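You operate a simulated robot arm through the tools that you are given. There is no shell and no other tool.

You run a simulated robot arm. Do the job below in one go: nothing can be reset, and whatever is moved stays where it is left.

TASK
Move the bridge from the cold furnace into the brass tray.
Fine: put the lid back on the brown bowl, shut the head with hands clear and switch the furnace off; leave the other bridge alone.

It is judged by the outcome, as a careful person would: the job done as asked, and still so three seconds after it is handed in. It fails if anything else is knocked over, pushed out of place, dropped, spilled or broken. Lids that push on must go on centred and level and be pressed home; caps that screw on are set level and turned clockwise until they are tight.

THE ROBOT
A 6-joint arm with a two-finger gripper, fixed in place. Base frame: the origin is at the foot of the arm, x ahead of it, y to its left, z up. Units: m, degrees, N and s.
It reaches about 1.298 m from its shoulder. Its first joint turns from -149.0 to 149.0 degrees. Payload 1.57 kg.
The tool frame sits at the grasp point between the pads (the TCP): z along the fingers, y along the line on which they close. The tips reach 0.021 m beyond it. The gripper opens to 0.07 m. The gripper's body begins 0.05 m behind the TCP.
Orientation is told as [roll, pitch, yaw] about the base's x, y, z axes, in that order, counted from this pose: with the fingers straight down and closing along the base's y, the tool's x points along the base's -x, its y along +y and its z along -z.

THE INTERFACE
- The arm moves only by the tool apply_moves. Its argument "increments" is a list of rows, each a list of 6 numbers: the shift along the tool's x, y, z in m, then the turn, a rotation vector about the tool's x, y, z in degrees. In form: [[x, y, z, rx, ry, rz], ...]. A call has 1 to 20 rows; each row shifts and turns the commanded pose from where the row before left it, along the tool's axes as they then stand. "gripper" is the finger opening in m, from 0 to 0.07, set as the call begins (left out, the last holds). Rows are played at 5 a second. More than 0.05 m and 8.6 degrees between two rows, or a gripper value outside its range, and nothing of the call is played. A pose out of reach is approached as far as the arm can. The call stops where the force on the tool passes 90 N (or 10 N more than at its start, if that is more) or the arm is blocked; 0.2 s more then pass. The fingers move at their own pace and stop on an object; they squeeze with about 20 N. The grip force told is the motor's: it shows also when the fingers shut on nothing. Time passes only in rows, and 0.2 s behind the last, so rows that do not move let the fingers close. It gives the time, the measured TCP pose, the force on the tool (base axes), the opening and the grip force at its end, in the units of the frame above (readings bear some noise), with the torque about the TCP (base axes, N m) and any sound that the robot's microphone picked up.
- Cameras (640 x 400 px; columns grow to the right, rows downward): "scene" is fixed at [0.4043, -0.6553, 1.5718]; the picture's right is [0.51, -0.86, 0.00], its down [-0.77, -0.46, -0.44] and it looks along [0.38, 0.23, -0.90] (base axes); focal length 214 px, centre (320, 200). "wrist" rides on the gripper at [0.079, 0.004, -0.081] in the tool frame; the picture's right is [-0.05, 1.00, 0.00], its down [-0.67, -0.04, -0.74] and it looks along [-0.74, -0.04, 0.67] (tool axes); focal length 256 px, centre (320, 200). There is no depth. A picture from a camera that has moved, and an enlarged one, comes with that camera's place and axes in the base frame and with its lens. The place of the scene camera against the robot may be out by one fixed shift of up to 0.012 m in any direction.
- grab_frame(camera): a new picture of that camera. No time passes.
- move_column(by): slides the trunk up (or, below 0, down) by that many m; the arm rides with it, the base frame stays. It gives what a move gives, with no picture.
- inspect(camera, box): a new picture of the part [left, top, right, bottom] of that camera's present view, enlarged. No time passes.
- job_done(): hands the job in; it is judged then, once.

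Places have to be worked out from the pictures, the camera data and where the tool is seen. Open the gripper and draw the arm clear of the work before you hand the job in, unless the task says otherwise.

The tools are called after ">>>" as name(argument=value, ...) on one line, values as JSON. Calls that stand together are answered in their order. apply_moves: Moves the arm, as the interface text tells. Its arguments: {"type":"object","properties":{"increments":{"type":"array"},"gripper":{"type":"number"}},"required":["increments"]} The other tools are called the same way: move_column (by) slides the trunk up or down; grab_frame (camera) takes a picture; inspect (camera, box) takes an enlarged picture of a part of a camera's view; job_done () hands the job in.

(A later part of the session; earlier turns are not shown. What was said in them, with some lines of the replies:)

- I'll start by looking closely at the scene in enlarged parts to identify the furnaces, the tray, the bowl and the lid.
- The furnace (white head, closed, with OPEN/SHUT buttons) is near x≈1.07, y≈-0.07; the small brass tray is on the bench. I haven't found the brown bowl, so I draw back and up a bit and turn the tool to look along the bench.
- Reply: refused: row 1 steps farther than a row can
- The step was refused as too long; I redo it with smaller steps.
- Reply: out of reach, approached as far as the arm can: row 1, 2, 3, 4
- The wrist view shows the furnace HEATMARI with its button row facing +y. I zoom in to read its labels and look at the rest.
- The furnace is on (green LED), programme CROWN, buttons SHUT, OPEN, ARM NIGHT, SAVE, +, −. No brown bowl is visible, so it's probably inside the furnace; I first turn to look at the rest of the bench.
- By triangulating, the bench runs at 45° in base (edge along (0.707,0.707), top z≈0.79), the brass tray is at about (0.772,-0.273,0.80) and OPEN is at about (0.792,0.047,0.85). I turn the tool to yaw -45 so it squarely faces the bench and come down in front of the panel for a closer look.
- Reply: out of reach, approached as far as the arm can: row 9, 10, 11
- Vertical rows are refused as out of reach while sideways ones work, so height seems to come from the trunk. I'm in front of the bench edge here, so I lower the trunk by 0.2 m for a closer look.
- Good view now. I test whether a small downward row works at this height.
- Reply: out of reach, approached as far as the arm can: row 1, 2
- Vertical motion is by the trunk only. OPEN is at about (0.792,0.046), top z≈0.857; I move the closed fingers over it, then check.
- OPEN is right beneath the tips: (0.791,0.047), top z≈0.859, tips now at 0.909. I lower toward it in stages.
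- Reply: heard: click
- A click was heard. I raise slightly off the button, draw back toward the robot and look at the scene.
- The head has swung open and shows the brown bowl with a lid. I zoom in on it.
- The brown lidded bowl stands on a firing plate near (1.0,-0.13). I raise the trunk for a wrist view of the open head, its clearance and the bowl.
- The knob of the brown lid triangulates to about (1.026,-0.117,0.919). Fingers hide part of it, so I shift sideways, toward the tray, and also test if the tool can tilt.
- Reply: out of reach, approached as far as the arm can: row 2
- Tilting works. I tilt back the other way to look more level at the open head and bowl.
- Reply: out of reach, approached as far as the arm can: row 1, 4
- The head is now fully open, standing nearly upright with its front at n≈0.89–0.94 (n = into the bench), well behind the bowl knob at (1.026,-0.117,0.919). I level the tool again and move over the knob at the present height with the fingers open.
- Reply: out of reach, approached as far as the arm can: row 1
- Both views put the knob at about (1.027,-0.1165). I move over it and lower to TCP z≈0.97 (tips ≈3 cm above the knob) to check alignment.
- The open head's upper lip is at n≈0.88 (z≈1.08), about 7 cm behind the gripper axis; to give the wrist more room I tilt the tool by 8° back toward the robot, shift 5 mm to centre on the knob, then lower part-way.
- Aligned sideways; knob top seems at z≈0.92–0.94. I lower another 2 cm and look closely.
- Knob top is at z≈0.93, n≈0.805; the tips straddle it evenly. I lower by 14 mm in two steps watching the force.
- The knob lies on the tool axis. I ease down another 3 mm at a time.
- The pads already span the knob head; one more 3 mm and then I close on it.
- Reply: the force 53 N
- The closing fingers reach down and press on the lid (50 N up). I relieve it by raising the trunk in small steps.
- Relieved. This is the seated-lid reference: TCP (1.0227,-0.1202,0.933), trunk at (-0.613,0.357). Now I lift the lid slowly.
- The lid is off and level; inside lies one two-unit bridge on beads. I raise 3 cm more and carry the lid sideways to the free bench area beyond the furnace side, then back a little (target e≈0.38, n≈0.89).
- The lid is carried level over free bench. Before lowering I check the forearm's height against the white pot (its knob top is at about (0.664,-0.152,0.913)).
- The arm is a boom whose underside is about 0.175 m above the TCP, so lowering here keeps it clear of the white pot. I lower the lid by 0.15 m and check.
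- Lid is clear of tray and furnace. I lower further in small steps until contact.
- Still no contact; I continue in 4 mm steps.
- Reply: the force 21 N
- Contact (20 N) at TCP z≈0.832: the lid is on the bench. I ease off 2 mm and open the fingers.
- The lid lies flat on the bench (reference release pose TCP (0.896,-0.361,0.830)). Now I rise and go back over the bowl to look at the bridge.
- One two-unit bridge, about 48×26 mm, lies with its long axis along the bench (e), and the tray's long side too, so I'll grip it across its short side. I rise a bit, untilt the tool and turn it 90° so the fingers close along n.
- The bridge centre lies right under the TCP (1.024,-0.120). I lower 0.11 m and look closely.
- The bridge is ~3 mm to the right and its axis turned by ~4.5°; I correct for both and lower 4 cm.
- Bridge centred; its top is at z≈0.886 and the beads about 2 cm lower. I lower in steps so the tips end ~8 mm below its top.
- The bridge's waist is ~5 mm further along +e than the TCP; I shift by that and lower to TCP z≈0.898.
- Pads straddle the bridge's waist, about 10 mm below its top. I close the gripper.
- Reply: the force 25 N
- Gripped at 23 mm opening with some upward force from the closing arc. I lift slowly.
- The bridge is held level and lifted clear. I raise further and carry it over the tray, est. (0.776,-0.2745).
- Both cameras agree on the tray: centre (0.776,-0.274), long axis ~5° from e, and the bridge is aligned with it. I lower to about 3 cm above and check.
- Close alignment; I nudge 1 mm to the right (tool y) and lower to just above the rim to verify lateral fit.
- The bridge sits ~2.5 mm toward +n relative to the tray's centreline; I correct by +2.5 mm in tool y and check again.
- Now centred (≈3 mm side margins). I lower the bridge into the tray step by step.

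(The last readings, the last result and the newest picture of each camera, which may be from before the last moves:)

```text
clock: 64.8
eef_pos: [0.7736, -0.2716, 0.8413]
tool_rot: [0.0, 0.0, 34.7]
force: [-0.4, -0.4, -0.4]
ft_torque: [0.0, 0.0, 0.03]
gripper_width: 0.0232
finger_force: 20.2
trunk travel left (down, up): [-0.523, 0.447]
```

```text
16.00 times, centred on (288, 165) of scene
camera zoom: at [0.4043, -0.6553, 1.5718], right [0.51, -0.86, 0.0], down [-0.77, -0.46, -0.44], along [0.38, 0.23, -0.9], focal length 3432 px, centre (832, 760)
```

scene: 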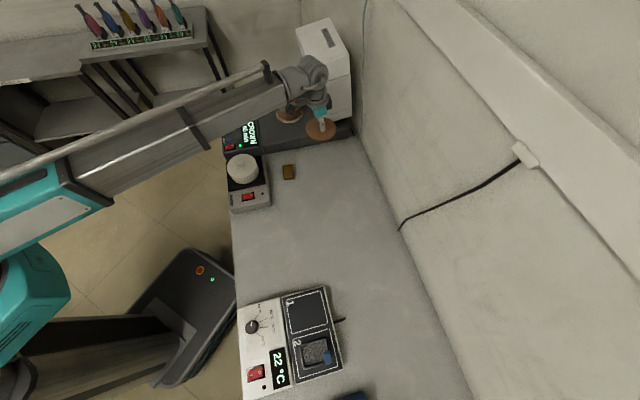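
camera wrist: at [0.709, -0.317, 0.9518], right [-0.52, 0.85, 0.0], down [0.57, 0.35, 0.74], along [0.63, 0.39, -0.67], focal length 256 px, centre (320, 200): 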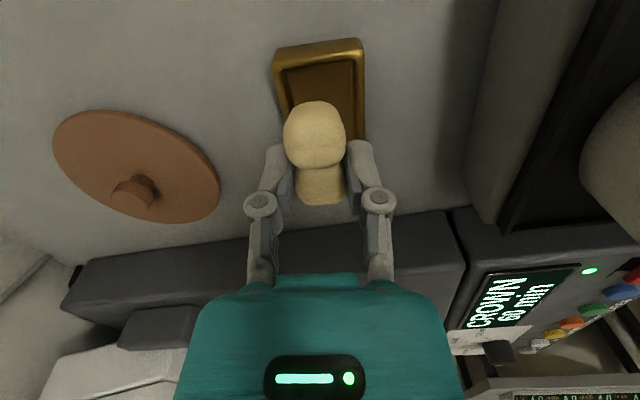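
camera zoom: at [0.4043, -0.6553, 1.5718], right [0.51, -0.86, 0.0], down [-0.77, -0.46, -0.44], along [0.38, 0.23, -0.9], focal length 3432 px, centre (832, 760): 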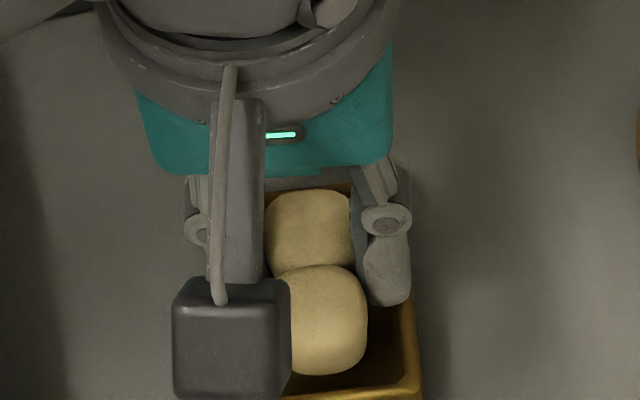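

Still free and within the walls. I continue 3 mm at a time until contact.

>>> move_column(by=-0.003)

>>> move_column(by=-0.003)

>>> inspect(camera="wrist", box=[224, 60, 416, 180])

>>> inspect(camera="scene", box=[272, 160, 304, 180])

```text
clock: 65.3
eef_pos: [0.7723, -0.2719, 0.8394]
tool_rot: [0.0, -0.1, 34.7]
force: [7.4, -3.3, 24.5]
ft_torque: [0.05, -0.12, -0.05]
gripper_width: 0.023
finger_force: 20.1
trunk travel left (down, up): [-0.52, 0.45]
```

```text
clock: 65.8
eef_pos: [0.7727, -0.2713, 0.8401]
tool_rot: [-0.4, -0.3, 34.7]
force: [23.7, -7.6, 73.0]
ft_torque: [0.23, -0.34, -0.1]
gripper_width: 0.0233
finger_force: 20.0
trunk travel left (down, up): [-0.517, 0.453]
```

```text
3.33 times, centred on (320, 120) of wrist
camera zoom: at [0.7054, -0.3135, 0.9216], right [-0.52, 0.85, -0.01], down [0.56, 0.35, 0.75], along [0.64, 0.39, -0.66], focal length 853 px, centre (320, 467)
```

zoom: 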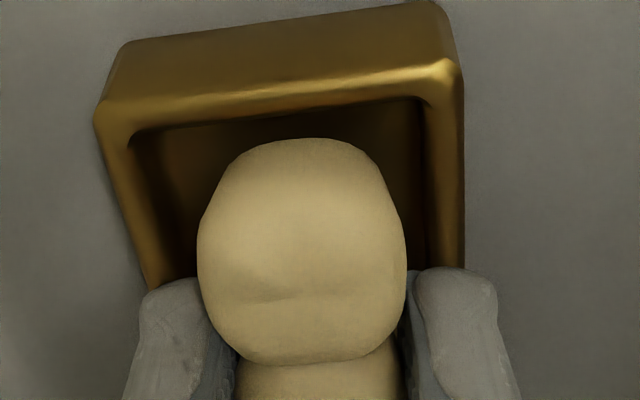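

```text
16.00 times, centred on (288, 170) of scene
camera zoom: at [0.4043, -0.6553, 1.5718], right [0.51, -0.86, 0.0], down [-0.77, -0.46, -0.44], along [0.38, 0.23, -0.9], focal length 3432 px, centre (832, 680)
```

zoom: 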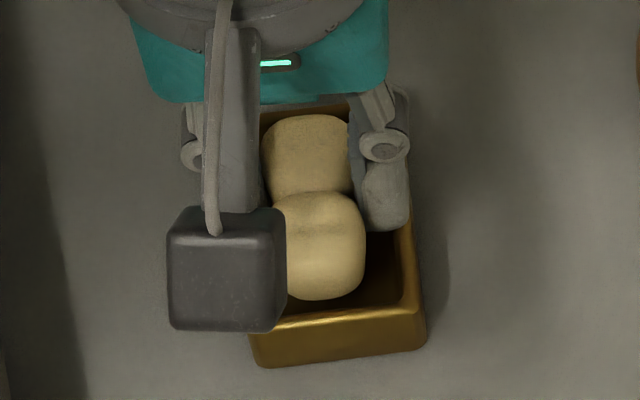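

Contact at TCP z≈0.840 (I overpressed slightly). I relieve by raising 4.5 mm and then open the fingers gently.

>>> move_column(by=0.0045)

>>> apply_moves(increments=[[0, 0, 0, 0, 0, 0], [0, 0, 0, 0, 0, 0], [0, 0, 0, 0, 0, 0]], gripper=0.035)

>>> inspect(camera="wrist", box=[200, 60, 440, 210])

>>> inspect(camera="scene", box=[272, 160, 304, 180])

```text
clock: 66.3
eef_pos: [0.7714, -0.2709, 0.8414]
tool_rot: [0.2, 0.2, 34.8]
force: [2.3, -1.3, 15.7]
ft_torque: [0.01, -0.13, 0.02]
gripper_width: 0.0231
finger_force: 19.9
trunk travel left (down, up): [-0.521, 0.449]
```

```text
clock: 67.1
eef_pos: [0.7723, -0.2709, 0.8395]
tool_rot: [0.0, 0.0, 34.8]
force: [-0.3, -0.4, -0.2]
ft_torque: [0.03, 0.0, -0.01]
gripper_width: 0.0351
finger_force: 0.1
trunk travel left (down, up): [-0.521, 0.449]
```

```text
2.67 times, centred on (320, 135) of wrist
camera zoom: at [0.7068, -0.314, 0.9222], right [-0.52, 0.85, 0.0], down [0.57, 0.35, 0.74], along [0.63, 0.39, -0.67], focal length 683 px, centre (320, 373)
```

zoom: 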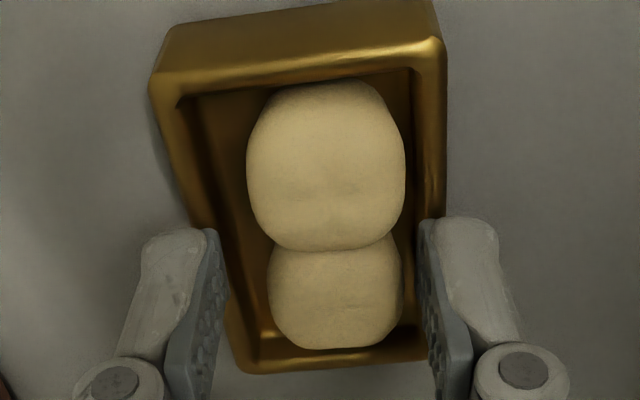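

```text
16.00 times, centred on (288, 170) of scene
camera zoom: at [0.4043, -0.6553, 1.5718], right [0.51, -0.86, 0.0], down [-0.77, -0.46, -0.44], along [0.38, 0.23, -0.9], focal length 3432 px, centre (832, 680)
```

zoom: 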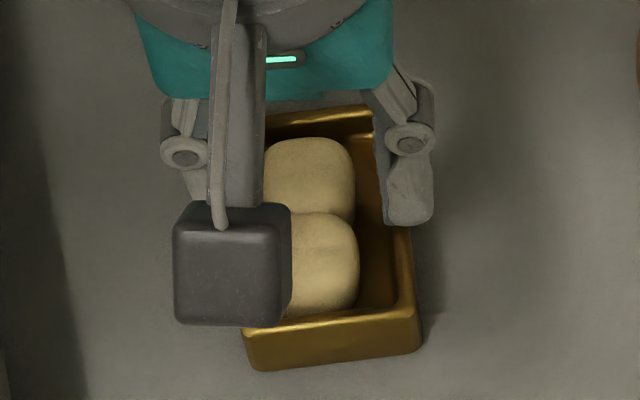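

The bridge rests inside the tray. I open a little more and rise straight up.

>>> apply_moves(increments=[[0, 0, 0, 0, 0, 0], [0, 0, 0, 0, 0, 0]], gripper=0.05)

>>> move_column(by=0.2)

>>> inspect(camera="scene", box=[272, 155, 304, 175])

>>> grab_frame(camera="wrist")

>>> grab_frame(camera="scene")

```text
clock: 67.7
eef_pos: [0.7735, -0.2719, 0.8402]
tool_rot: [-0.1, 0.1, 34.7]
force: [0.3, 0.6, 0.5]
ft_torque: [0.02, 0.01, -0.01]
gripper_width: 0.05
finger_force: 0.0
trunk travel left (down, up): [-0.521, 0.449]
```

```text
clock: 69.9
eef_pos: [0.7727, -0.2709, 1.0401]
tool_rot: [0.0, 0.0, 34.8]
force: [-0.6, 0.4, -0.2]
ft_torque: [0.01, -0.05, -0.02]
gripper_width: 0.0499
finger_force: 0.1
trunk travel left (down, up): [-0.721, 0.249]
```

```text
16.00 times, centred on (288, 165) of scene
camera zoom: at [0.4043, -0.6553, 1.5718], right [0.51, -0.86, 0.0], down [-0.77, -0.46, -0.44], along [0.38, 0.23, -0.9], focal length 3432 px, centre (832, 760)
```

zoom: 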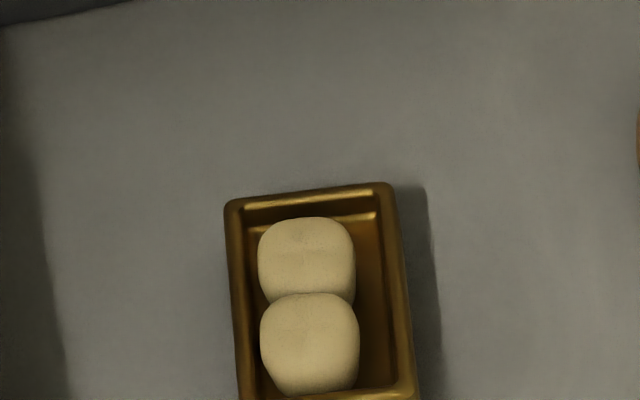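

```text
taken
camera wrist: at [0.707, -0.3141, 1.1222], right [-0.52, 0.85, 0.0], down [0.57, 0.35, 0.74], along [0.63, 0.39, -0.67], focal length 256 px, centre (320, 200)
```

wrist: 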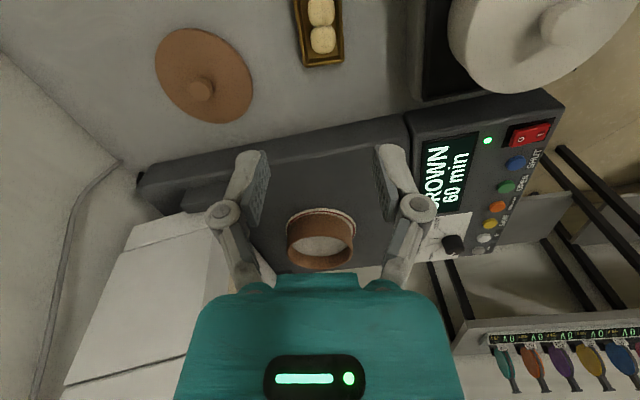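

```text
taken
```

scene: 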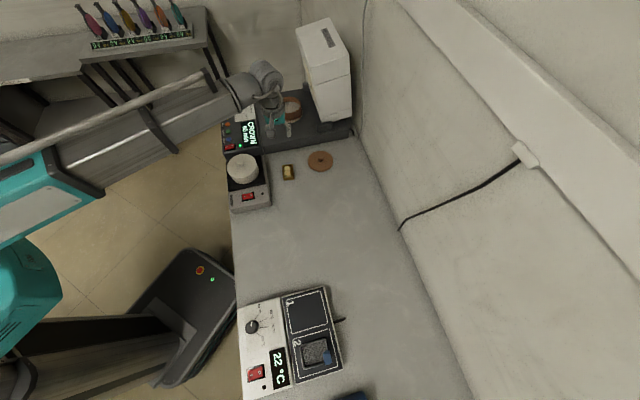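

The bridge lies in the tray and the tray hasn't moved. Now for the lid: I turn the tool back to yaw -44.8 with the same 8° tilt and go over the lid at exactly the earlier grasp pose.

>>> apply_moves(increments=[[0, 0, 0, 0, 0, 7.95], [0, 0, 0, 0, 0, 7.95], [0, 0, 0, 0, 0, 7.95], [0, 0, 0, 0, 0, 7.95], [0, 0, 0, 0, 0, 7.95], [0, 0, 0, 0, 0, 7.95], [0, 0, 0, 0, 0, 7.95], [0, 0, 0, 0, 0, 7.95], [0, 0, 0, 0, 0, 7.95], [0, 0, 0, 0, 0, 7.95], [0, 0, 0, 0, -8, 0], [-0.03716, 0.00571, 0.00522, 0, 0, 0], [-0.03716, 0.00571, 0.00522, 0, 0, 0], [-0.03716, 0.00571, 0.00522, 0, 0, 0], [-0.03716, 0.00571, 0.00522, 0, 0, 0], [0, 0, 0, 0, 0, 0]], gripper=0.06)

>>> grab_frame(camera="wrist")

```text
clock: 73.3
eef_pos: [0.8969, -0.362, 1.0422]
tool_rot: [0.0, -8.0, -44.8]
force: [0.1, 0.3, 0.0]
ft_torque: [-0.01, -0.02, -0.01]
gripper_width: 0.0598
finger_force: 0.0
trunk travel left (down, up): [-0.721, 0.249]
```

```text
taken
camera wrist: at [0.8369, -0.2958, 1.1122], right [0.74, 0.67, 0.01], down [0.37, -0.42, 0.83], along [0.56, -0.61, -0.56], focal length 256 px, centre (320, 200)
```

wrist: 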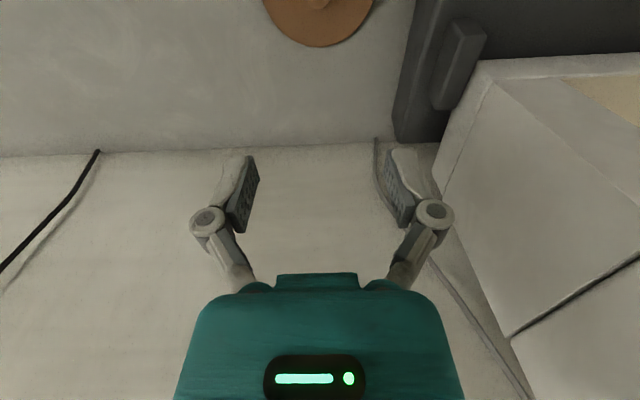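

The pose matches the earlier one to under a millimetre. I lower to the earlier check height (trunk -0.551) and compare pictures.

>>> move_column(by=-0.17)

>>> grab_frame(camera="wrist")

```text
clock: 75.2
eef_pos: [0.8966, -0.361, 0.8722]
tool_rot: [0.0, -8.0, -44.8]
force: [0.7, 0.0, 0.2]
ft_torque: [0.01, 0.01, -0.03]
gripper_width: 0.06
finger_force: 0.1
trunk travel left (down, up): [-0.551, 0.419]
```

```text
taken
camera wrist: at [0.8368, -0.2956, 0.9423], right [0.74, 0.67, 0.01], down [0.37, -0.42, 0.83], along [0.56, -0.61, -0.56], focal length 256 px, centre (320, 200)
```

wrist: 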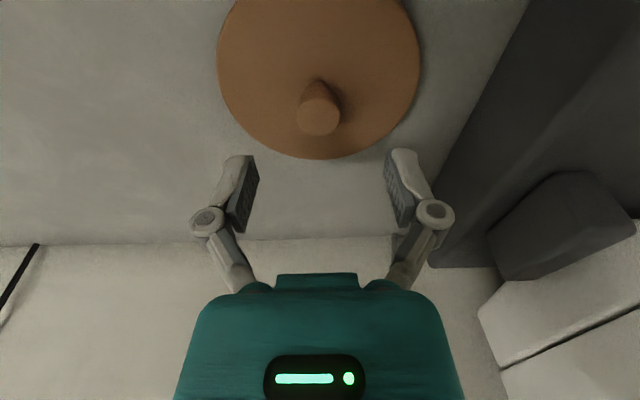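

Identical view. I lower the last 4 cm and close on the knob.

>>> move_column(by=-0.036)

>>> move_column(by=-0.004)

>>> apply_moves(increments=[[0, 0, 0, 0, 0, 0], [0, 0, 0, 0, 0, 0], [0, 0, 0, 0, 0, 0], [0, 0, 0, 0, 0, 0]], gripper=0.0)

>>> inspect(camera="wrist", box=[200, 60, 440, 210])

```text
clock: 76.0
eef_pos: [0.8969, -0.362, 0.8364]
tool_rot: [0.0, -8.0, -44.8]
force: [0.0, 0.1, 0.1]
ft_torque: [0.01, 0.0, -0.03]
gripper_width: 0.0599
finger_force: 0.1
trunk travel left (down, up): [-0.515, 0.455]
```

```text
clock: 76.5
eef_pos: [0.8963, -0.3616, 0.8326]
tool_rot: [0.0, -8.0, -44.8]
force: [0.5, -0.1, -0.1]
ft_torque: [-0.05, 0.0, 0.06]
gripper_width: 0.0601
finger_force: 0.1
trunk travel left (down, up): [-0.511, 0.459]
```

```text
clock: 77.5
eef_pos: [0.8967, -0.3614, 0.8319]
tool_rot: [0.0, -8.0, -44.8]
force: [-0.5, -0.5, 1.6]
ft_torque: [0.0, 0.0, 0.01]
gripper_width: 0.0225
finger_force: 20.1
trunk travel left (down, up): [-0.511, 0.459]
```

```text
2.67 times, centred on (320, 135) of wrist
camera zoom: at [0.8368, -0.2956, 0.9023], right [0.74, 0.67, 0.01], down [0.37, -0.42, 0.83], along [0.56, -0.61, -0.56], focal length 683 px, centre (320, 373)
```

zoom: 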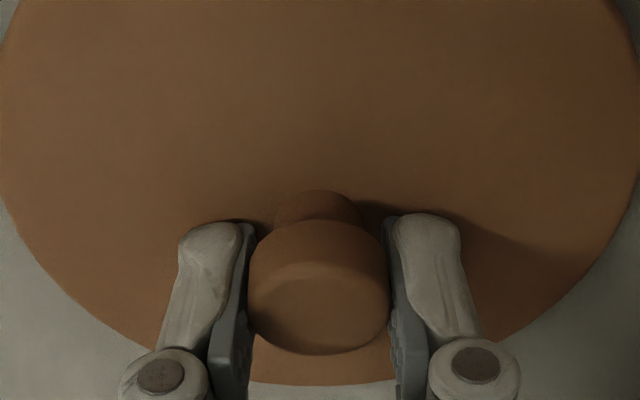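

Lid knob gripped in the same position. I lift it and carry it back over the bowl along the earlier path.

>>> move_column(by=0.012)

>>> move_column(by=0.18)

>>> apply_moves(increments=[[0.0396, 0, -0.0056, 0, 0, 0], [0.0396, 0, -0.0056, 0, 0, 0], [0, 0.0436, 0, 0, 0, 0], [0, 0.0436, 0, 0, 0, 0], [0, 0.0436, 0, 0, 0, 0], [0, 0.0436, 0, 0, 0, 0], [0, 0.0436, 0, 0, 0, 0], [0, 0.0436, 0, 0, 0, 0], [0, 0, 0, 0, 0, 0], [0, 0, 0, 0, 0, 0]])

>>> grab_frame(camera="wrist")

>>> inspect(camera="scene", box=[248, 60, 344, 120])

```text
clock: 78.2
eef_pos: [0.8969, -0.3612, 0.8439]
tool_rot: [-0.1, -8.1, -44.8]
force: [-0.2, -0.2, -0.7]
ft_torque: [0.01, 0.0, 0.0]
gripper_width: 0.0224
finger_force: 20.0
trunk travel left (down, up): [-0.523, 0.447]
```

```text
clock: 80.2
eef_pos: [0.8964, -0.3613, 1.0247]
tool_rot: [0.1, -7.9, -44.7]
force: [0.0, -0.2, -1.2]
ft_torque: [-0.01, -0.04, -0.01]
gripper_width: 0.0224
finger_force: 20.3
trunk travel left (down, up): [-0.703, 0.267]
```

```text
clock: 82.3
eef_pos: [1.0243, -0.1192, 1.0244]
tool_rot: [0.1, -8.0, -44.8]
force: [0.9, -0.6, -0.9]
ft_torque: [0.01, -0.04, 0.02]
gripper_width: 0.0224
finger_force: 19.7
trunk travel left (down, up): [-0.703, 0.267]
```

```text
taken
camera wrist: at [0.9653, -0.0541, 1.0941], right [0.74, 0.67, 0.01], down [0.37, -0.42, 0.83], along [0.56, -0.61, -0.56], focal length 256 px, centre (320, 200)
```

wrist: 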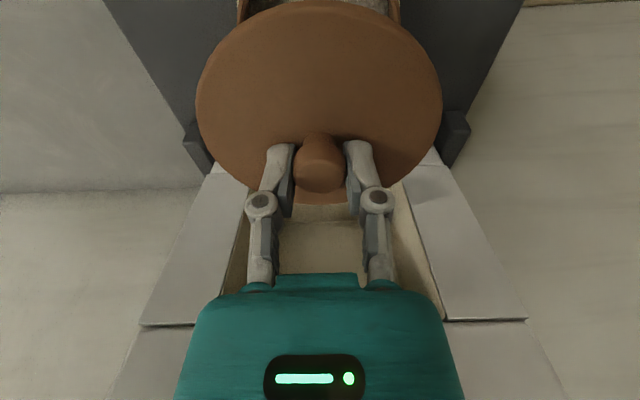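

```text
6.67 times, centred on (296, 90) of scene
camera zoom: at [0.4043, -0.6553, 1.5718], right [0.51, -0.86, 0.0], down [-0.77, -0.46, -0.44], along [0.38, 0.23, -0.9], focal length 1430 px, centre (480, 933)
```

zoom: 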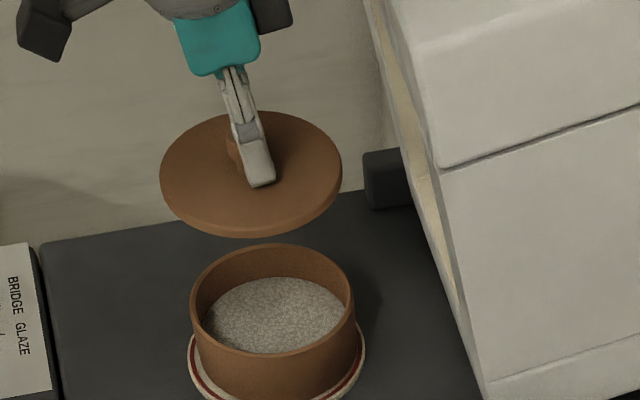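

Over the bowl again. To make sure the bowl hasn't shifted since, I compare with the earlier enlarged view of the same box.

>>> inspect(camera="scene", box=[264, 85, 328, 125])

```text
10.00 times, centred on (296, 105) of scene
camera zoom: at [0.4043, -0.6553, 1.5718], right [0.51, -0.86, 0.0], down [-0.77, -0.46, -0.44], along [0.38, 0.23, -0.9], focal length 2145 px, centre (560, 1150)
```

zoom: 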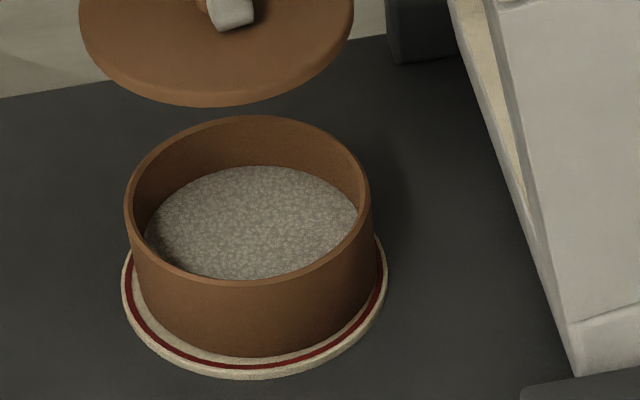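

The bowl has moved about 2 mm toward +n on its plate since I first lifted the lid (from gripping the bridge). I shift the lid 2 mm the same way and lower to ~8 mm above the rim to verify centring.

>>> apply_moves(increments=[[-0.0019, 0, 0.0003, 0, 0, 0], [0, 0, 0, 0, 0, 0]])

>>> move_column(by=-0.082)

>>> inspect(camera="scene", box=[264, 85, 328, 125])

>>> grab_frame(camera="wrist")

```text
clock: 83.0
eef_pos: [1.0265, -0.1197, 1.0233]
tool_rot: [-0.1, -8.0, -44.8]
force: [1.3, -0.1, -1.0]
ft_torque: [0.01, 0.01, -0.01]
gripper_width: 0.0226
finger_force: 20.2
trunk travel left (down, up): [-0.703, 0.267]
```

```text
clock: 84.1
eef_pos: [1.0255, -0.1209, 0.9419]
tool_rot: [0.0, -8.0, -44.8]
force: [0.9, -0.1, -0.8]
ft_torque: [0.05, 0.01, -0.02]
gripper_width: 0.0225
finger_force: 20.4
trunk travel left (down, up): [-0.621, 0.349]
```

```text
10.00 times, centred on (296, 105) of scene
camera zoom: at [0.4043, -0.6553, 1.5718], right [0.51, -0.86, 0.0], down [-0.77, -0.46, -0.44], along [0.38, 0.23, -0.9], focal length 2145 px, centre (560, 1150)
```

zoom: 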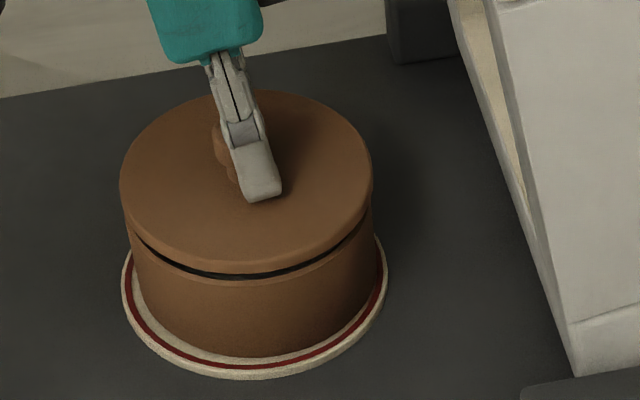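

```text
taken
camera wrist: at [0.9662, -0.0553, 1.0121], right [0.74, 0.67, 0.01], down [0.37, -0.42, 0.83], along [0.56, -0.61, -0.56], focal length 256 px, centre (320, 200)
```

wrist: 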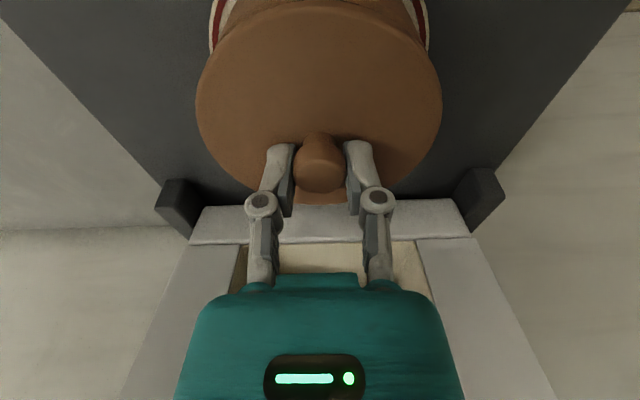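

The gap is even all around and the lid is centred to within about a millimetre. I lower it onto the rim in small steps.

>>> move_column(by=-0.005)

>>> inspect(camera="scene", box=[270, 90, 302, 110])

>>> inspect(camera="scene", box=[270, 105, 302, 125])

```text
clock: 84.7
eef_pos: [1.0246, -0.1206, 0.9367]
tool_rot: [0.0, -8.0, -44.8]
force: [0.5, -0.4, -0.9]
ft_torque: [0.0, 0.02, -0.02]
gripper_width: 0.0226
finger_force: 20.1
trunk travel left (down, up): [-0.616, 0.354]
```

```text
16.00 times, centred on (286, 100) of scene
camera zoom: at [0.4043, -0.6553, 1.5718], right [0.51, -0.86, 0.0], down [-0.77, -0.46, -0.44], along [0.38, 0.23, -0.9], focal length 3432 px, centre (864, 1800)
```

zoom: 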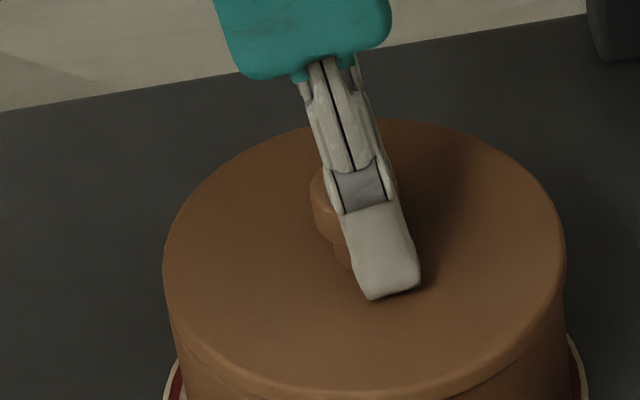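

```text
16.00 times, centred on (286, 115) of scene
camera zoom: at [0.4043, -0.6553, 1.5718], right [0.51, -0.86, 0.0], down [-0.77, -0.46, -0.44], along [0.38, 0.23, -0.9], focal length 3432 px, centre (864, 1560)
```

zoom: 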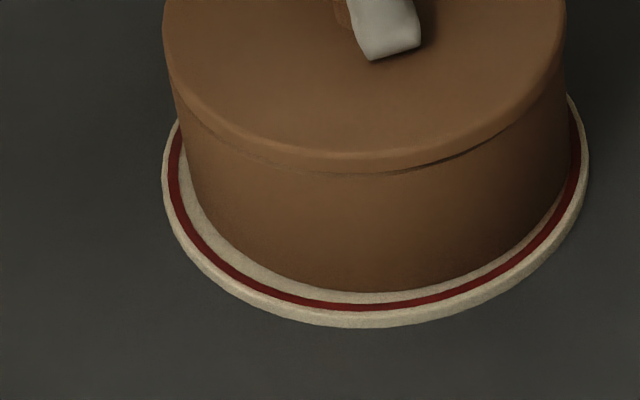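

Nearly seated with a hairline gap. I go down 2–3 mm more to set it on the rim.

>>> move_column(by=-0.002)

>>> move_column(by=-0.001)

>>> inspect(camera="scene", box=[270, 105, 302, 125])

```text
clock: 85.2
eef_pos: [1.0262, -0.1212, 0.9356]
tool_rot: [0.0, -8.0, -44.8]
force: [-0.3, 0.2, 0.2]
ft_torque: [-0.01, 0.01, -0.01]
gripper_width: 0.0224
finger_force: 19.9
trunk travel left (down, up): [-0.614, 0.356]
```

```text
clock: 85.7
eef_pos: [1.0259, -0.1205, 0.934]
tool_rot: [0.0, -8.0, -44.9]
force: [0.2, -0.9, 2.6]
ft_torque: [0.01, 0.01, 0.0]
gripper_width: 0.0222
finger_force: 20.0
trunk travel left (down, up): [-0.613, 0.357]
```

```text
16.00 times, centred on (286, 115) of scene
camera zoom: at [0.4043, -0.6553, 1.5718], right [0.51, -0.86, 0.0], down [-0.77, -0.46, -0.44], along [0.38, 0.23, -0.9], focal length 3432 px, centre (864, 1560)
```

zoom: 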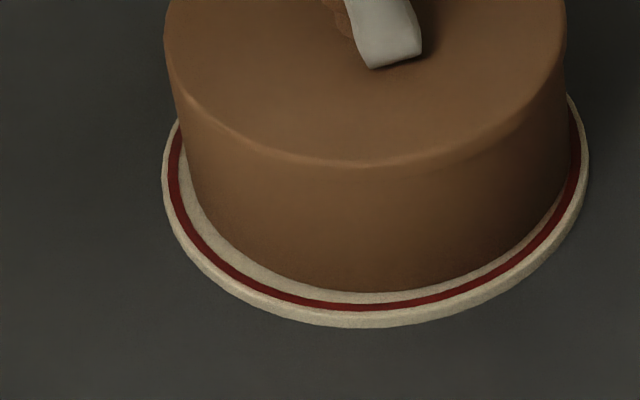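

The lid is flush all around. I press it gently, ease off, and release.

>>> move_column(by=-0.001)

>>> move_column(by=0.001)

>>> apply_moves(increments=[[0, 0, 0, 0, 0, 0], [0, 0, 0, 0, 0, 0], [0, 0, 0, 0, 0, 0], [0, 0, 0, 0, 0, 0]], gripper=0.06)

>>> move_column(by=0.05)

>>> inspect(camera="scene", box=[264, 85, 328, 125])

>>> grab_frame(camera="wrist")

```text
clock: 86.2
eef_pos: [1.0252, -0.1204, 0.9341]
tool_rot: [0.1, -8.1, -44.7]
force: [4.3, -0.6, 12.7]
ft_torque: [0.09, 0.04, -0.02]
gripper_width: 0.0226
finger_force: 19.5
trunk travel left (down, up): [-0.612, 0.358]
```

```text
clock: 86.7
eef_pos: [1.0255, -0.1207, 0.9351]
tool_rot: [0.0, -7.9, -44.8]
force: [0.7, -0.1, 1.5]
ft_torque: [-0.11, -0.11, 0.03]
gripper_width: 0.0225
finger_force: 20.1
trunk travel left (down, up): [-0.613, 0.357]
```

```text
clock: 87.7
eef_pos: [1.0259, -0.1217, 0.9341]
tool_rot: [0.0, -8.1, -44.8]
force: [-0.1, 0.2, 0.1]
ft_torque: [0.01, 0.02, -0.02]
gripper_width: 0.0602
finger_force: 0.2
trunk travel left (down, up): [-0.613, 0.357]
```

```text
clock: 88.6
eef_pos: [1.0261, -0.1203, 0.9838]
tool_rot: [0.0, -7.9, -44.8]
force: [-0.5, -0.2, -0.7]
ft_torque: [-0.03, 0.0, -0.02]
gripper_width: 0.0595
finger_force: 0.1
trunk travel left (down, up): [-0.663, 0.307]
```

```text
10.00 times, centred on (296, 105) of scene
camera zoom: at [0.4043, -0.6553, 1.5718], right [0.51, -0.86, 0.0], down [-0.77, -0.46, -0.44], along [0.38, 0.23, -0.9], focal length 2145 px, centre (560, 1150)
```

zoom: 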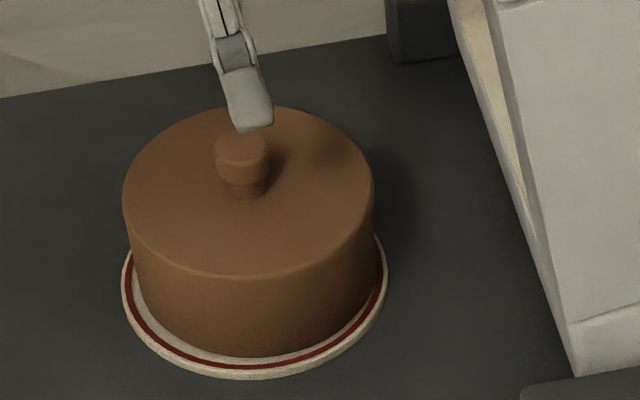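

```text
taken
camera wrist: at [0.9664, -0.0552, 1.054], right [0.74, 0.67, 0.01], down [0.37, -0.42, 0.83], along [0.56, -0.61, -0.56], focal length 256 px, centre (320, 200)
```

wrist: 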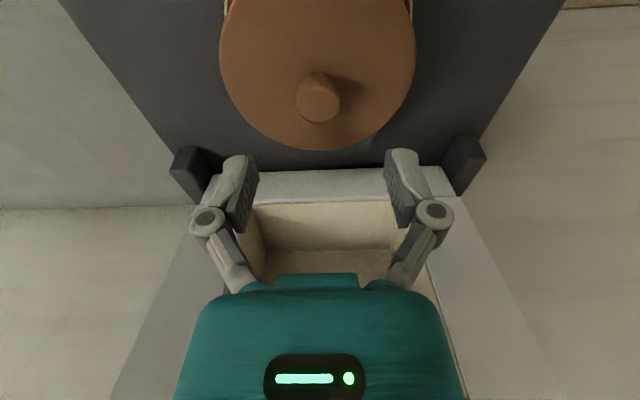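

The lid is on, level and centred. I rise clear, level the tool, close the fingers and move in front over SHUT, est. (0.7596,0.0136).

>>> move_column(by=0.13)

>>> apply_moves(increments=[[0, 0, 0, 0, 8, 0], [0.0404, -0.0134, 0, 0, 0, 0], [0.0404, -0.0134, 0, 0, 0, 0], [0.0404, -0.0134, 0, 0, 0, 0], [0.0404, -0.0134, 0, 0, 0, 0], [0.0404, -0.0134, 0, 0, 0, 0], [0.0404, -0.0134, 0, 0, 0, 0], [0.0404, -0.0134, 0, 0, 0, 0], [0, 0, 0, 0, 0, 0]], gripper=0.0)

>>> grab_frame(camera="wrist")

>>> inspect(camera="scene", box=[210, 70, 370, 170])

```text
clock: 90.2
eef_pos: [1.0262, -0.1205, 1.1134]
tool_rot: [0.1, -8.0, -44.8]
force: [-0.3, -0.4, 0.7]
ft_torque: [0.0, -0.03, -0.01]
gripper_width: 0.0601
finger_force: 0.1
trunk travel left (down, up): [-0.793, 0.177]
```

```text
clock: 92.2
eef_pos: [0.7581, 0.0132, 1.1116]
tool_rot: [0.0, 0.0, -44.9]
force: [1.2, -0.6, 0.4]
ft_torque: [0.02, -0.03, -0.02]
gripper_width: 0.0001
finger_force: 20.4
trunk travel left (down, up): [-0.793, 0.177]
```

```text
taken
camera wrist: at [0.7063, 0.0712, 1.1942], right [0.74, 0.67, 0.0], down [0.45, -0.49, 0.74], along [0.5, -0.55, -0.67], focal length 256 px, centre (320, 200)
```

wrist: 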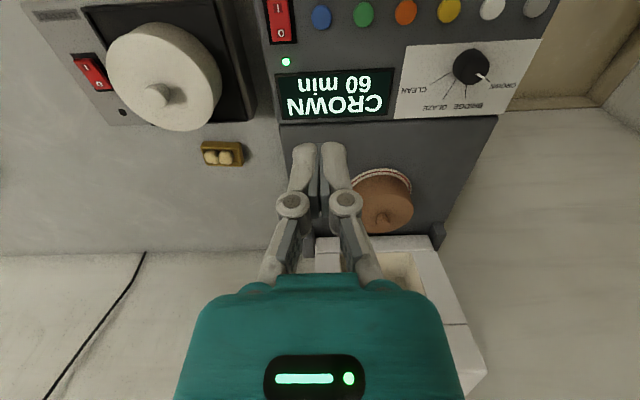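

```text
4.00 times, centred on (290, 120) of scene
camera zoom: at [0.4043, -0.6553, 1.5718], right [0.51, -0.86, 0.0], down [-0.77, -0.46, -0.44], along [0.38, 0.23, -0.9], focal length 858 px, centre (440, 520)
```

zoom: 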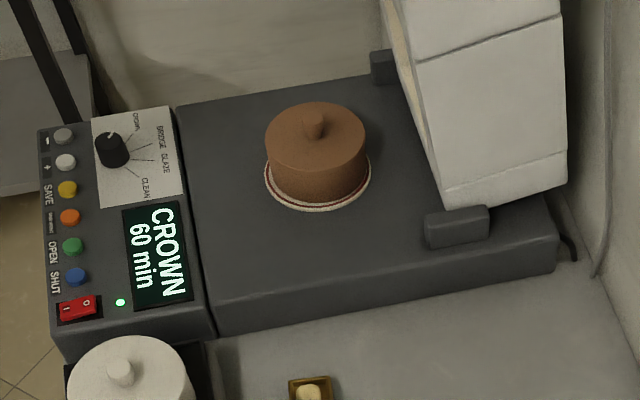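

SHUT is in line with the fingers but ~5 mm nearer the robot; I adjust and lower toward it, last steps small.

>>> apply_moves(increments=[[0.0045, 0, 0, 0, 0, 0], [0, 0, 0, 0, 0, 0]])

>>> move_column(by=-0.2)

>>> grab_frame(camera="wrist")

```text
clock: 92.8
eef_pos: [0.7549, 0.0162, 1.1128]
tool_rot: [0.0, 0.0, -44.9]
force: [0.7, -0.5, -0.3]
ft_torque: [0.01, 0.02, 0.03]
gripper_width: 0.0
finger_force: 19.8
trunk travel left (down, up): [-0.793, 0.177]
```

```text
clock: 95.0
eef_pos: [0.7545, 0.0155, 0.9114]
tool_rot: [0.0, 0.0, -44.8]
force: [1.0, 0.0, 0.4]
ft_torque: [0.0, -0.01, 0.0]
gripper_width: 0.0001
finger_force: 20.3
trunk travel left (down, up): [-0.593, 0.377]
```

```text
taken
camera wrist: at [0.7033, 0.0737, 0.9943], right [0.74, 0.67, 0.0], down [0.45, -0.49, 0.74], along [0.5, -0.55, -0.67], focal length 256 px, centre (320, 200)
```

wrist: 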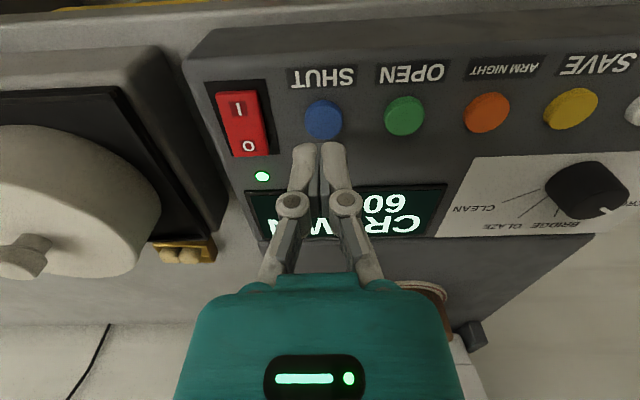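

SHUT is right beneath. I lower onto it.

>>> move_column(by=-0.026)

>>> move_column(by=-0.004)

```text
clock: 95.7
eef_pos: [0.7545, 0.0154, 0.8871]
tool_rot: [0.0, 0.0, -44.8]
force: [-0.3, -0.1, 0.6]
ft_torque: [0.0, 0.03, 0.0]
gripper_width: 0.0003
finger_force: 28.5
trunk travel left (down, up): [-0.567, 0.403]
```

```text
clock: 96.2
eef_pos: [0.7538, 0.0164, 0.8824]
tool_rot: [0.1, 0.0, -44.8]
force: [0.4, -0.2, 4.1]
ft_torque: [0.03, -0.01, 0.02]
gripper_width: 0.0062
finger_force: 28.5
trunk travel left (down, up): [-0.563, 0.407]
heard: click
```

Click heard. I lift off the button and draw back toward the robot at once, then watch the head close.

>>> move_column(by=0.04)

>>> apply_moves(increments=[[0.045, 0, 0, 0, 0, 0], [0.045, 0, 0, 0, 0, 0], [0.03, 0, 0, 0, 0, 0], [0, 0, 0, 0, 0, 0], [0, 0, 0, 0, 0, 0], [0, 0, 0, 0, 0, 0], [0, 0, 0, 0, 0, 0], [0, 0, 0, 0, 0, 0], [0, 0, 0, 0, 0, 0], [0, 0, 0, 0, 0, 0], [0, 0, 0, 0, 0, 0], [0, 0, 0, 0, 0, 0], [0, 0, 0, 0, 0, 0], [0, 0, 0, 0, 0, 0], [0, 0, 0, 0, 0, 0]])

>>> grab_frame(camera="scene")

>>> grab_frame(camera="wrist")

```text
clock: 97.1
eef_pos: [0.7556, 0.0144, 0.9229]
tool_rot: [0.1, -0.1, -44.8]
force: [1.0, 0.0, 0.3]
ft_torque: [-0.02, -0.01, 0.03]
gripper_width: 0.0002
finger_force: 28.5
trunk travel left (down, up): [-0.603, 0.367]
```

```text
clock: 100.3
eef_pos: [0.6708, 0.0997, 0.9211]
tool_rot: [0.1, 0.1, -44.9]
force: [-0.2, -1.2, 0.0]
ft_torque: [-0.03, 0.01, -0.04]
gripper_width: 0.0
finger_force: 28.1
trunk travel left (down, up): [-0.603, 0.367]
```

```text
taken
```

scene: 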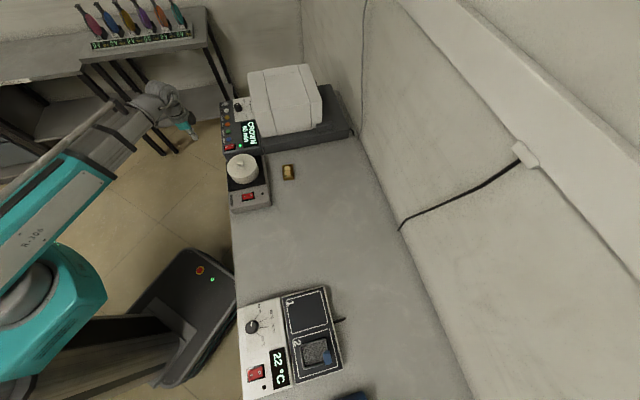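

```text
taken
camera wrist: at [0.6189, 0.1575, 1.0043], right [0.74, 0.67, 0.0], down [0.45, -0.49, 0.74], along [0.5, -0.55, -0.67], focal length 256 px, centre (320, 200)
```

wrist: 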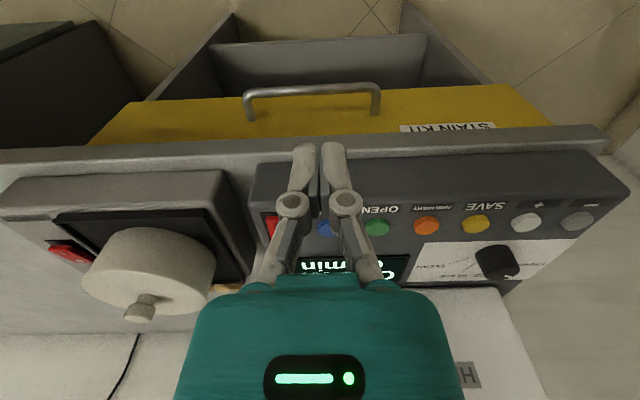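

The head is shut again. Next the power switch: its O end is at about (0.734,-0.029). I raise 3 cm and move over it for a close look.

>>> move_column(by=0.04)

>>> apply_moves(increments=[[-0.034, -0.0114, 0, 0, 0, 0], [-0.034, -0.0114, 0, 0, 0, 0], [-0.034, -0.0115, 0, 0, 0, 0], [-0.0338, -0.0115, 0, 0, 0, 0], [0, 0, 0, 0, 0, 0]])

>>> inspect(camera="wrist", box=[200, 60, 440, 210])

>>> inspect(camera="scene", box=[200, 70, 360, 170])

```text
clock: 101.1
eef_pos: [0.6715, 0.1003, 0.9607]
tool_rot: [0.0, 0.0, -44.9]
force: [0.1, -0.5, -0.5]
ft_torque: [0.02, 0.0, 0.02]
gripper_width: 0.0001
finger_force: 28.6
trunk travel left (down, up): [-0.643, 0.327]
```

```text
clock: 102.3
eef_pos: [0.7359, -0.0301, 0.9616]
tool_rot: [0.0, 0.0, -44.8]
force: [0.4, 0.2, -0.4]
ft_torque: [0.01, -0.03, 0.0]
gripper_width: 0.0
finger_force: 28.2
trunk travel left (down, up): [-0.643, 0.327]
```

```text
2.67 times, centred on (320, 135) of wrist
camera zoom: at [0.6834, 0.0286, 1.0442], right [0.74, 0.67, 0.0], down [0.45, -0.49, 0.74], along [0.5, -0.55, -0.67], focal length 683 px, centre (320, 373)
```

zoom: 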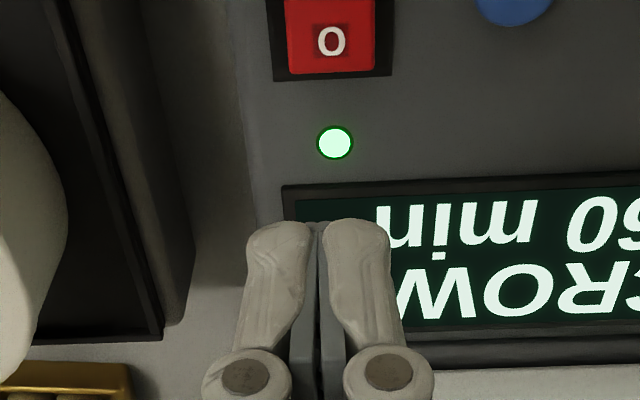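

```text
4.00 times, centred on (280, 120) of scene
camera zoom: at [0.4043, -0.6553, 1.5718], right [0.51, -0.86, 0.0], down [-0.77, -0.46, -0.44], along [0.38, 0.23, -0.9], focal length 858 px, centre (480, 520)
```

zoom: 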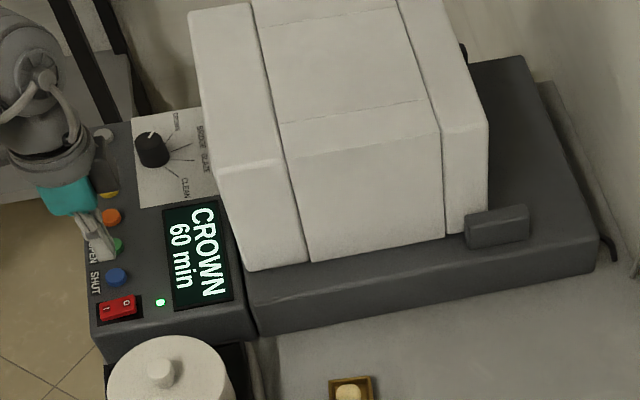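

O is 5.5 mm nearer the robot and 3 mm to the left. I correct, lower close, and verify.

>>> apply_moves(increments=[[0.0055, 0.003, 0, 0, 0, 0], [0, 0, 0, 0, 0, 0]])

>>> move_column(by=-0.055)

>>> inspect(camera="wrist", box=[200, 60, 440, 210])

```text
clock: 102.9
eef_pos: [0.7331, -0.0227, 0.9608]
tool_rot: [0.0, 0.0, -44.8]
force: [0.2, 0.2, 0.5]
ft_torque: [-0.01, 0.0, -0.02]
gripper_width: 0.0001
finger_force: 28.7
trunk travel left (down, up): [-0.643, 0.327]
```

```text
clock: 103.9
eef_pos: [0.7335, -0.0234, 0.9075]
tool_rot: [0.0, 0.0, -44.8]
force: [-0.1, -0.5, 0.4]
ft_torque: [0.01, -0.01, 0.0]
gripper_width: 0.0
finger_force: 28.2
trunk travel left (down, up): [-0.588, 0.382]
```

```text
2.67 times, centred on (320, 135) of wrist
camera zoom: at [0.6815, 0.035, 0.9893], right [0.74, 0.67, 0.0], down [0.45, -0.49, 0.74], along [0.5, -0.55, -0.67], focal length 683 px, centre (320, 373)
```

zoom: 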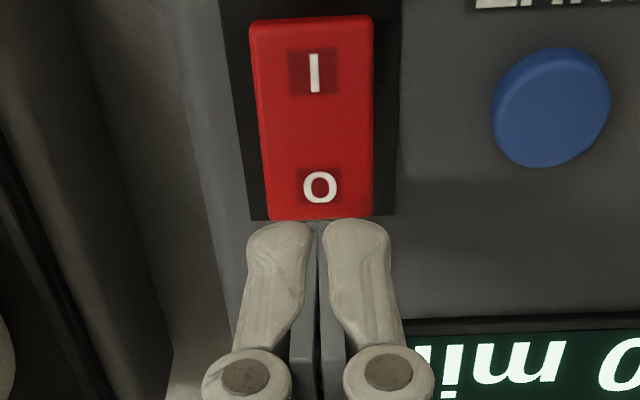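

The tips are in line with the O mark. I lower gently until it clicks.

>>> move_column(by=-0.016)

>>> move_column(by=-0.004)

>>> inspect(camera="wrist", box=[200, 60, 440, 210])

```text
clock: 104.5
eef_pos: [0.733, -0.0246, 0.8911]
tool_rot: [0.0, 0.0, -44.8]
force: [0.1, -0.4, 0.0]
ft_torque: [-0.01, 0.01, 0.02]
gripper_width: 0.0
finger_force: 28.7
trunk travel left (down, up): [-0.572, 0.398]
```

```text
clock: 105.0
eef_pos: [0.7339, -0.0236, 0.8871]
tool_rot: [-0.1, 0.0, -44.8]
force: [-0.5, 0.2, -0.5]
ft_torque: [0.03, 0.03, -0.01]
gripper_width: 0.0
finger_force: 28.7
trunk travel left (down, up): [-0.568, 0.402]
```

```text
2.67 times, centred on (320, 135) of wrist
camera zoom: at [0.6815, 0.035, 0.9692], right [0.74, 0.67, 0.0], down [0.45, -0.49, 0.74], along [0.5, -0.55, -0.67], focal length 683 px, centre (320, 373)
```

zoom: 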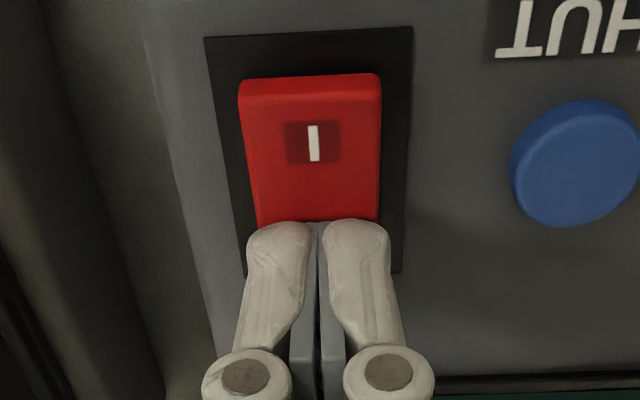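

No contact yet; I continue in small steps.

>>> move_column(by=-0.003)

>>> move_column(by=-0.003)

>>> inspect(camera="wrist", box=[200, 60, 440, 210])

>>> inspect(camera="scene", box=[216, 120, 280, 160])

```text
clock: 105.5
eef_pos: [0.7339, -0.0236, 0.8869]
tool_rot: [0.2, -0.1, -44.8]
force: [15.4, -0.6, 49.2]
ft_torque: [0.27, -0.06, -0.14]
gripper_width: 0.006
finger_force: 29.1
trunk travel left (down, up): [-0.565, 0.405]
```

```text
clock: 106.0
eef_pos: [0.7321, -0.0228, 0.8874]
tool_rot: [0.4, -0.5, -44.9]
force: [-0.3, 0.9, 58.2]
ft_torque: [0.27, 0.3, 0.01]
gripper_width: 0.0064
finger_force: 28.3
trunk travel left (down, up): [-0.565, 0.405]
stopped: the force on the tool passed its limit at 99 N (the readings are from after the stop); the commanded pose is now the measured one
```

```text
2.67 times, centred on (320, 135) of wrist
camera zoom: at [0.6805, 0.035, 0.9682], right [0.74, 0.67, 0.01], down [0.44, -0.49, 0.75], along [0.51, -0.55, -0.66], focal length 683 px, centre (320, 373)
```

zoom: 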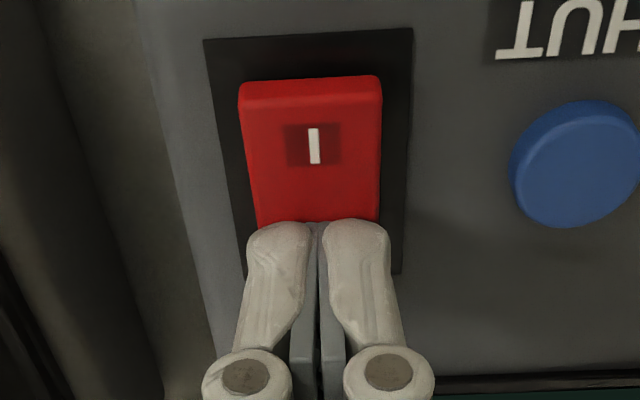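

```text
10.00 times, centred on (248, 140) of scene
camera zoom: at [0.4043, -0.6553, 1.5718], right [0.51, -0.86, 0.0], down [-0.77, -0.46, -0.44], along [0.38, 0.23, -0.9], focal length 2145 px, centre (1040, 800)
```

zoom: 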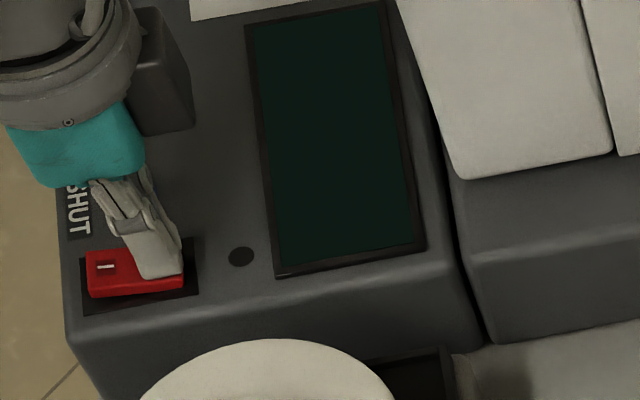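

The display and LED have gone dark: the furnace is off. I lift off, draw clear and check everything.

>>> move_column(by=0.08)

>>> apply_moves(increments=[[0.045, 0, 0, 0, 0, 0], [0.045, 0, 0, 0, 0, 0], [0.045, 0, 0, 0, 0, 0], [0.03, 0, 0, 0, 0, 0], [0, 0, 0, 0, 0, 0]], gripper=0.06)

>>> move_column(by=0.1)

>>> grab_frame(camera="scene")

>>> grab_frame(camera="wrist")

>>> inspect(camera="scene", box=[210, 100, 338, 180])

```text
clock: 107.1
eef_pos: [0.7358, -0.0238, 0.9633]
tool_rot: [0.3, -0.3, -44.9]
force: [-0.8, 0.4, 0.2]
ft_torque: [0.02, 0.02, 0.04]
gripper_width: 0.0002
finger_force: 28.3
trunk travel left (down, up): [-0.645, 0.325]
```

```text
clock: 108.3
eef_pos: [0.6174, 0.0939, 0.9629]
tool_rot: [0.3, -0.3, -45.0]
force: [0.2, 0.1, -0.1]
ft_torque: [0.04, 0.0, 0.01]
gripper_width: 0.06
finger_force: 0.2
trunk travel left (down, up): [-0.645, 0.325]
```

```text
clock: 109.7
eef_pos: [0.6185, 0.0924, 1.064]
tool_rot: [0.3, -0.3, -44.8]
force: [-0.1, -0.4, 0.2]
ft_torque: [-0.02, -0.01, -0.01]
gripper_width: 0.0599
finger_force: 0.0
trunk travel left (down, up): [-0.745, 0.225]
```

```text
taken
```

scene: 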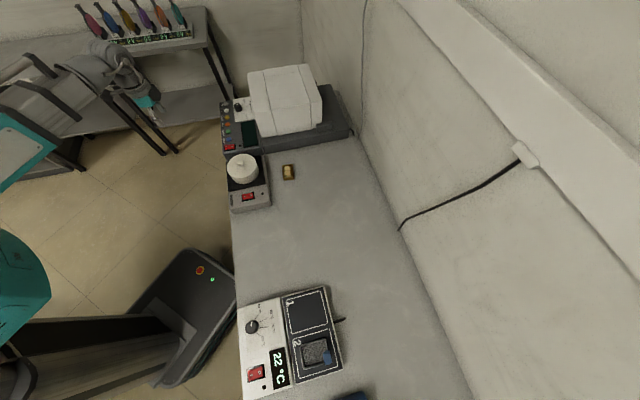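

```text
taken
camera wrist: at [0.5661, 0.1517, 1.145], right [0.74, 0.67, 0.0], down [0.44, -0.49, 0.75], along [0.5, -0.55, -0.66], focal length 256 px, centre (320, 200)
```

wrist: 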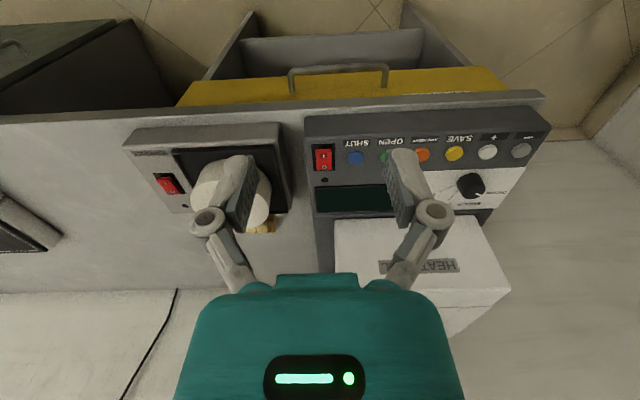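

```text
5.00 times, centred on (274, 140) of scene
camera zoom: at [0.4043, -0.6553, 1.5718], right [0.51, -0.86, 0.0], down [-0.77, -0.46, -0.44], along [0.38, 0.23, -0.9], focal length 1072 px, centre (550, 500)
```

zoom: 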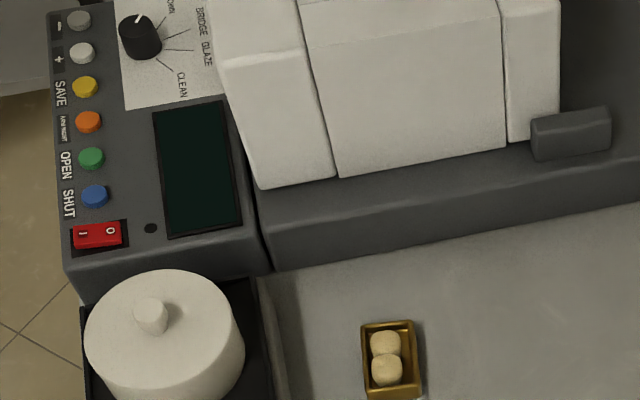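

The furnace is dark and its head shut, the lid is back on the brown bowl inside, and the bridge lies in the brass tray. The white pot is untouched, and the arm is clear with the gripper open, so I hand the job in.

>>> job_done()

```text
The job is handed in.
```

The bridge from the cold furnace is in the brass tray. The lid is back on the brown bowl, the head is shut with the arm drawn clear, and the furnace is off (display and light both dark). I have handed the job in.

- **The other bridge:** I never saw it. I took it to be in the white pot, which I did not touch.
- **Bowl position:** the brown bowl slid about 2 mm on its plate while I gripped the bridge. I centred the lid on where the bowl now stands. It sits level and flush, and the head closed normally over it.
- **Hard presses:** two touches were firmer than intended. I pressed the bridge down with about 73 N as it reached the tray, and the power switch with up to 99 N, where the force limit stopped the arm. Neither left any damage I could see, and the tray stayed within about a millimetre of where it was.
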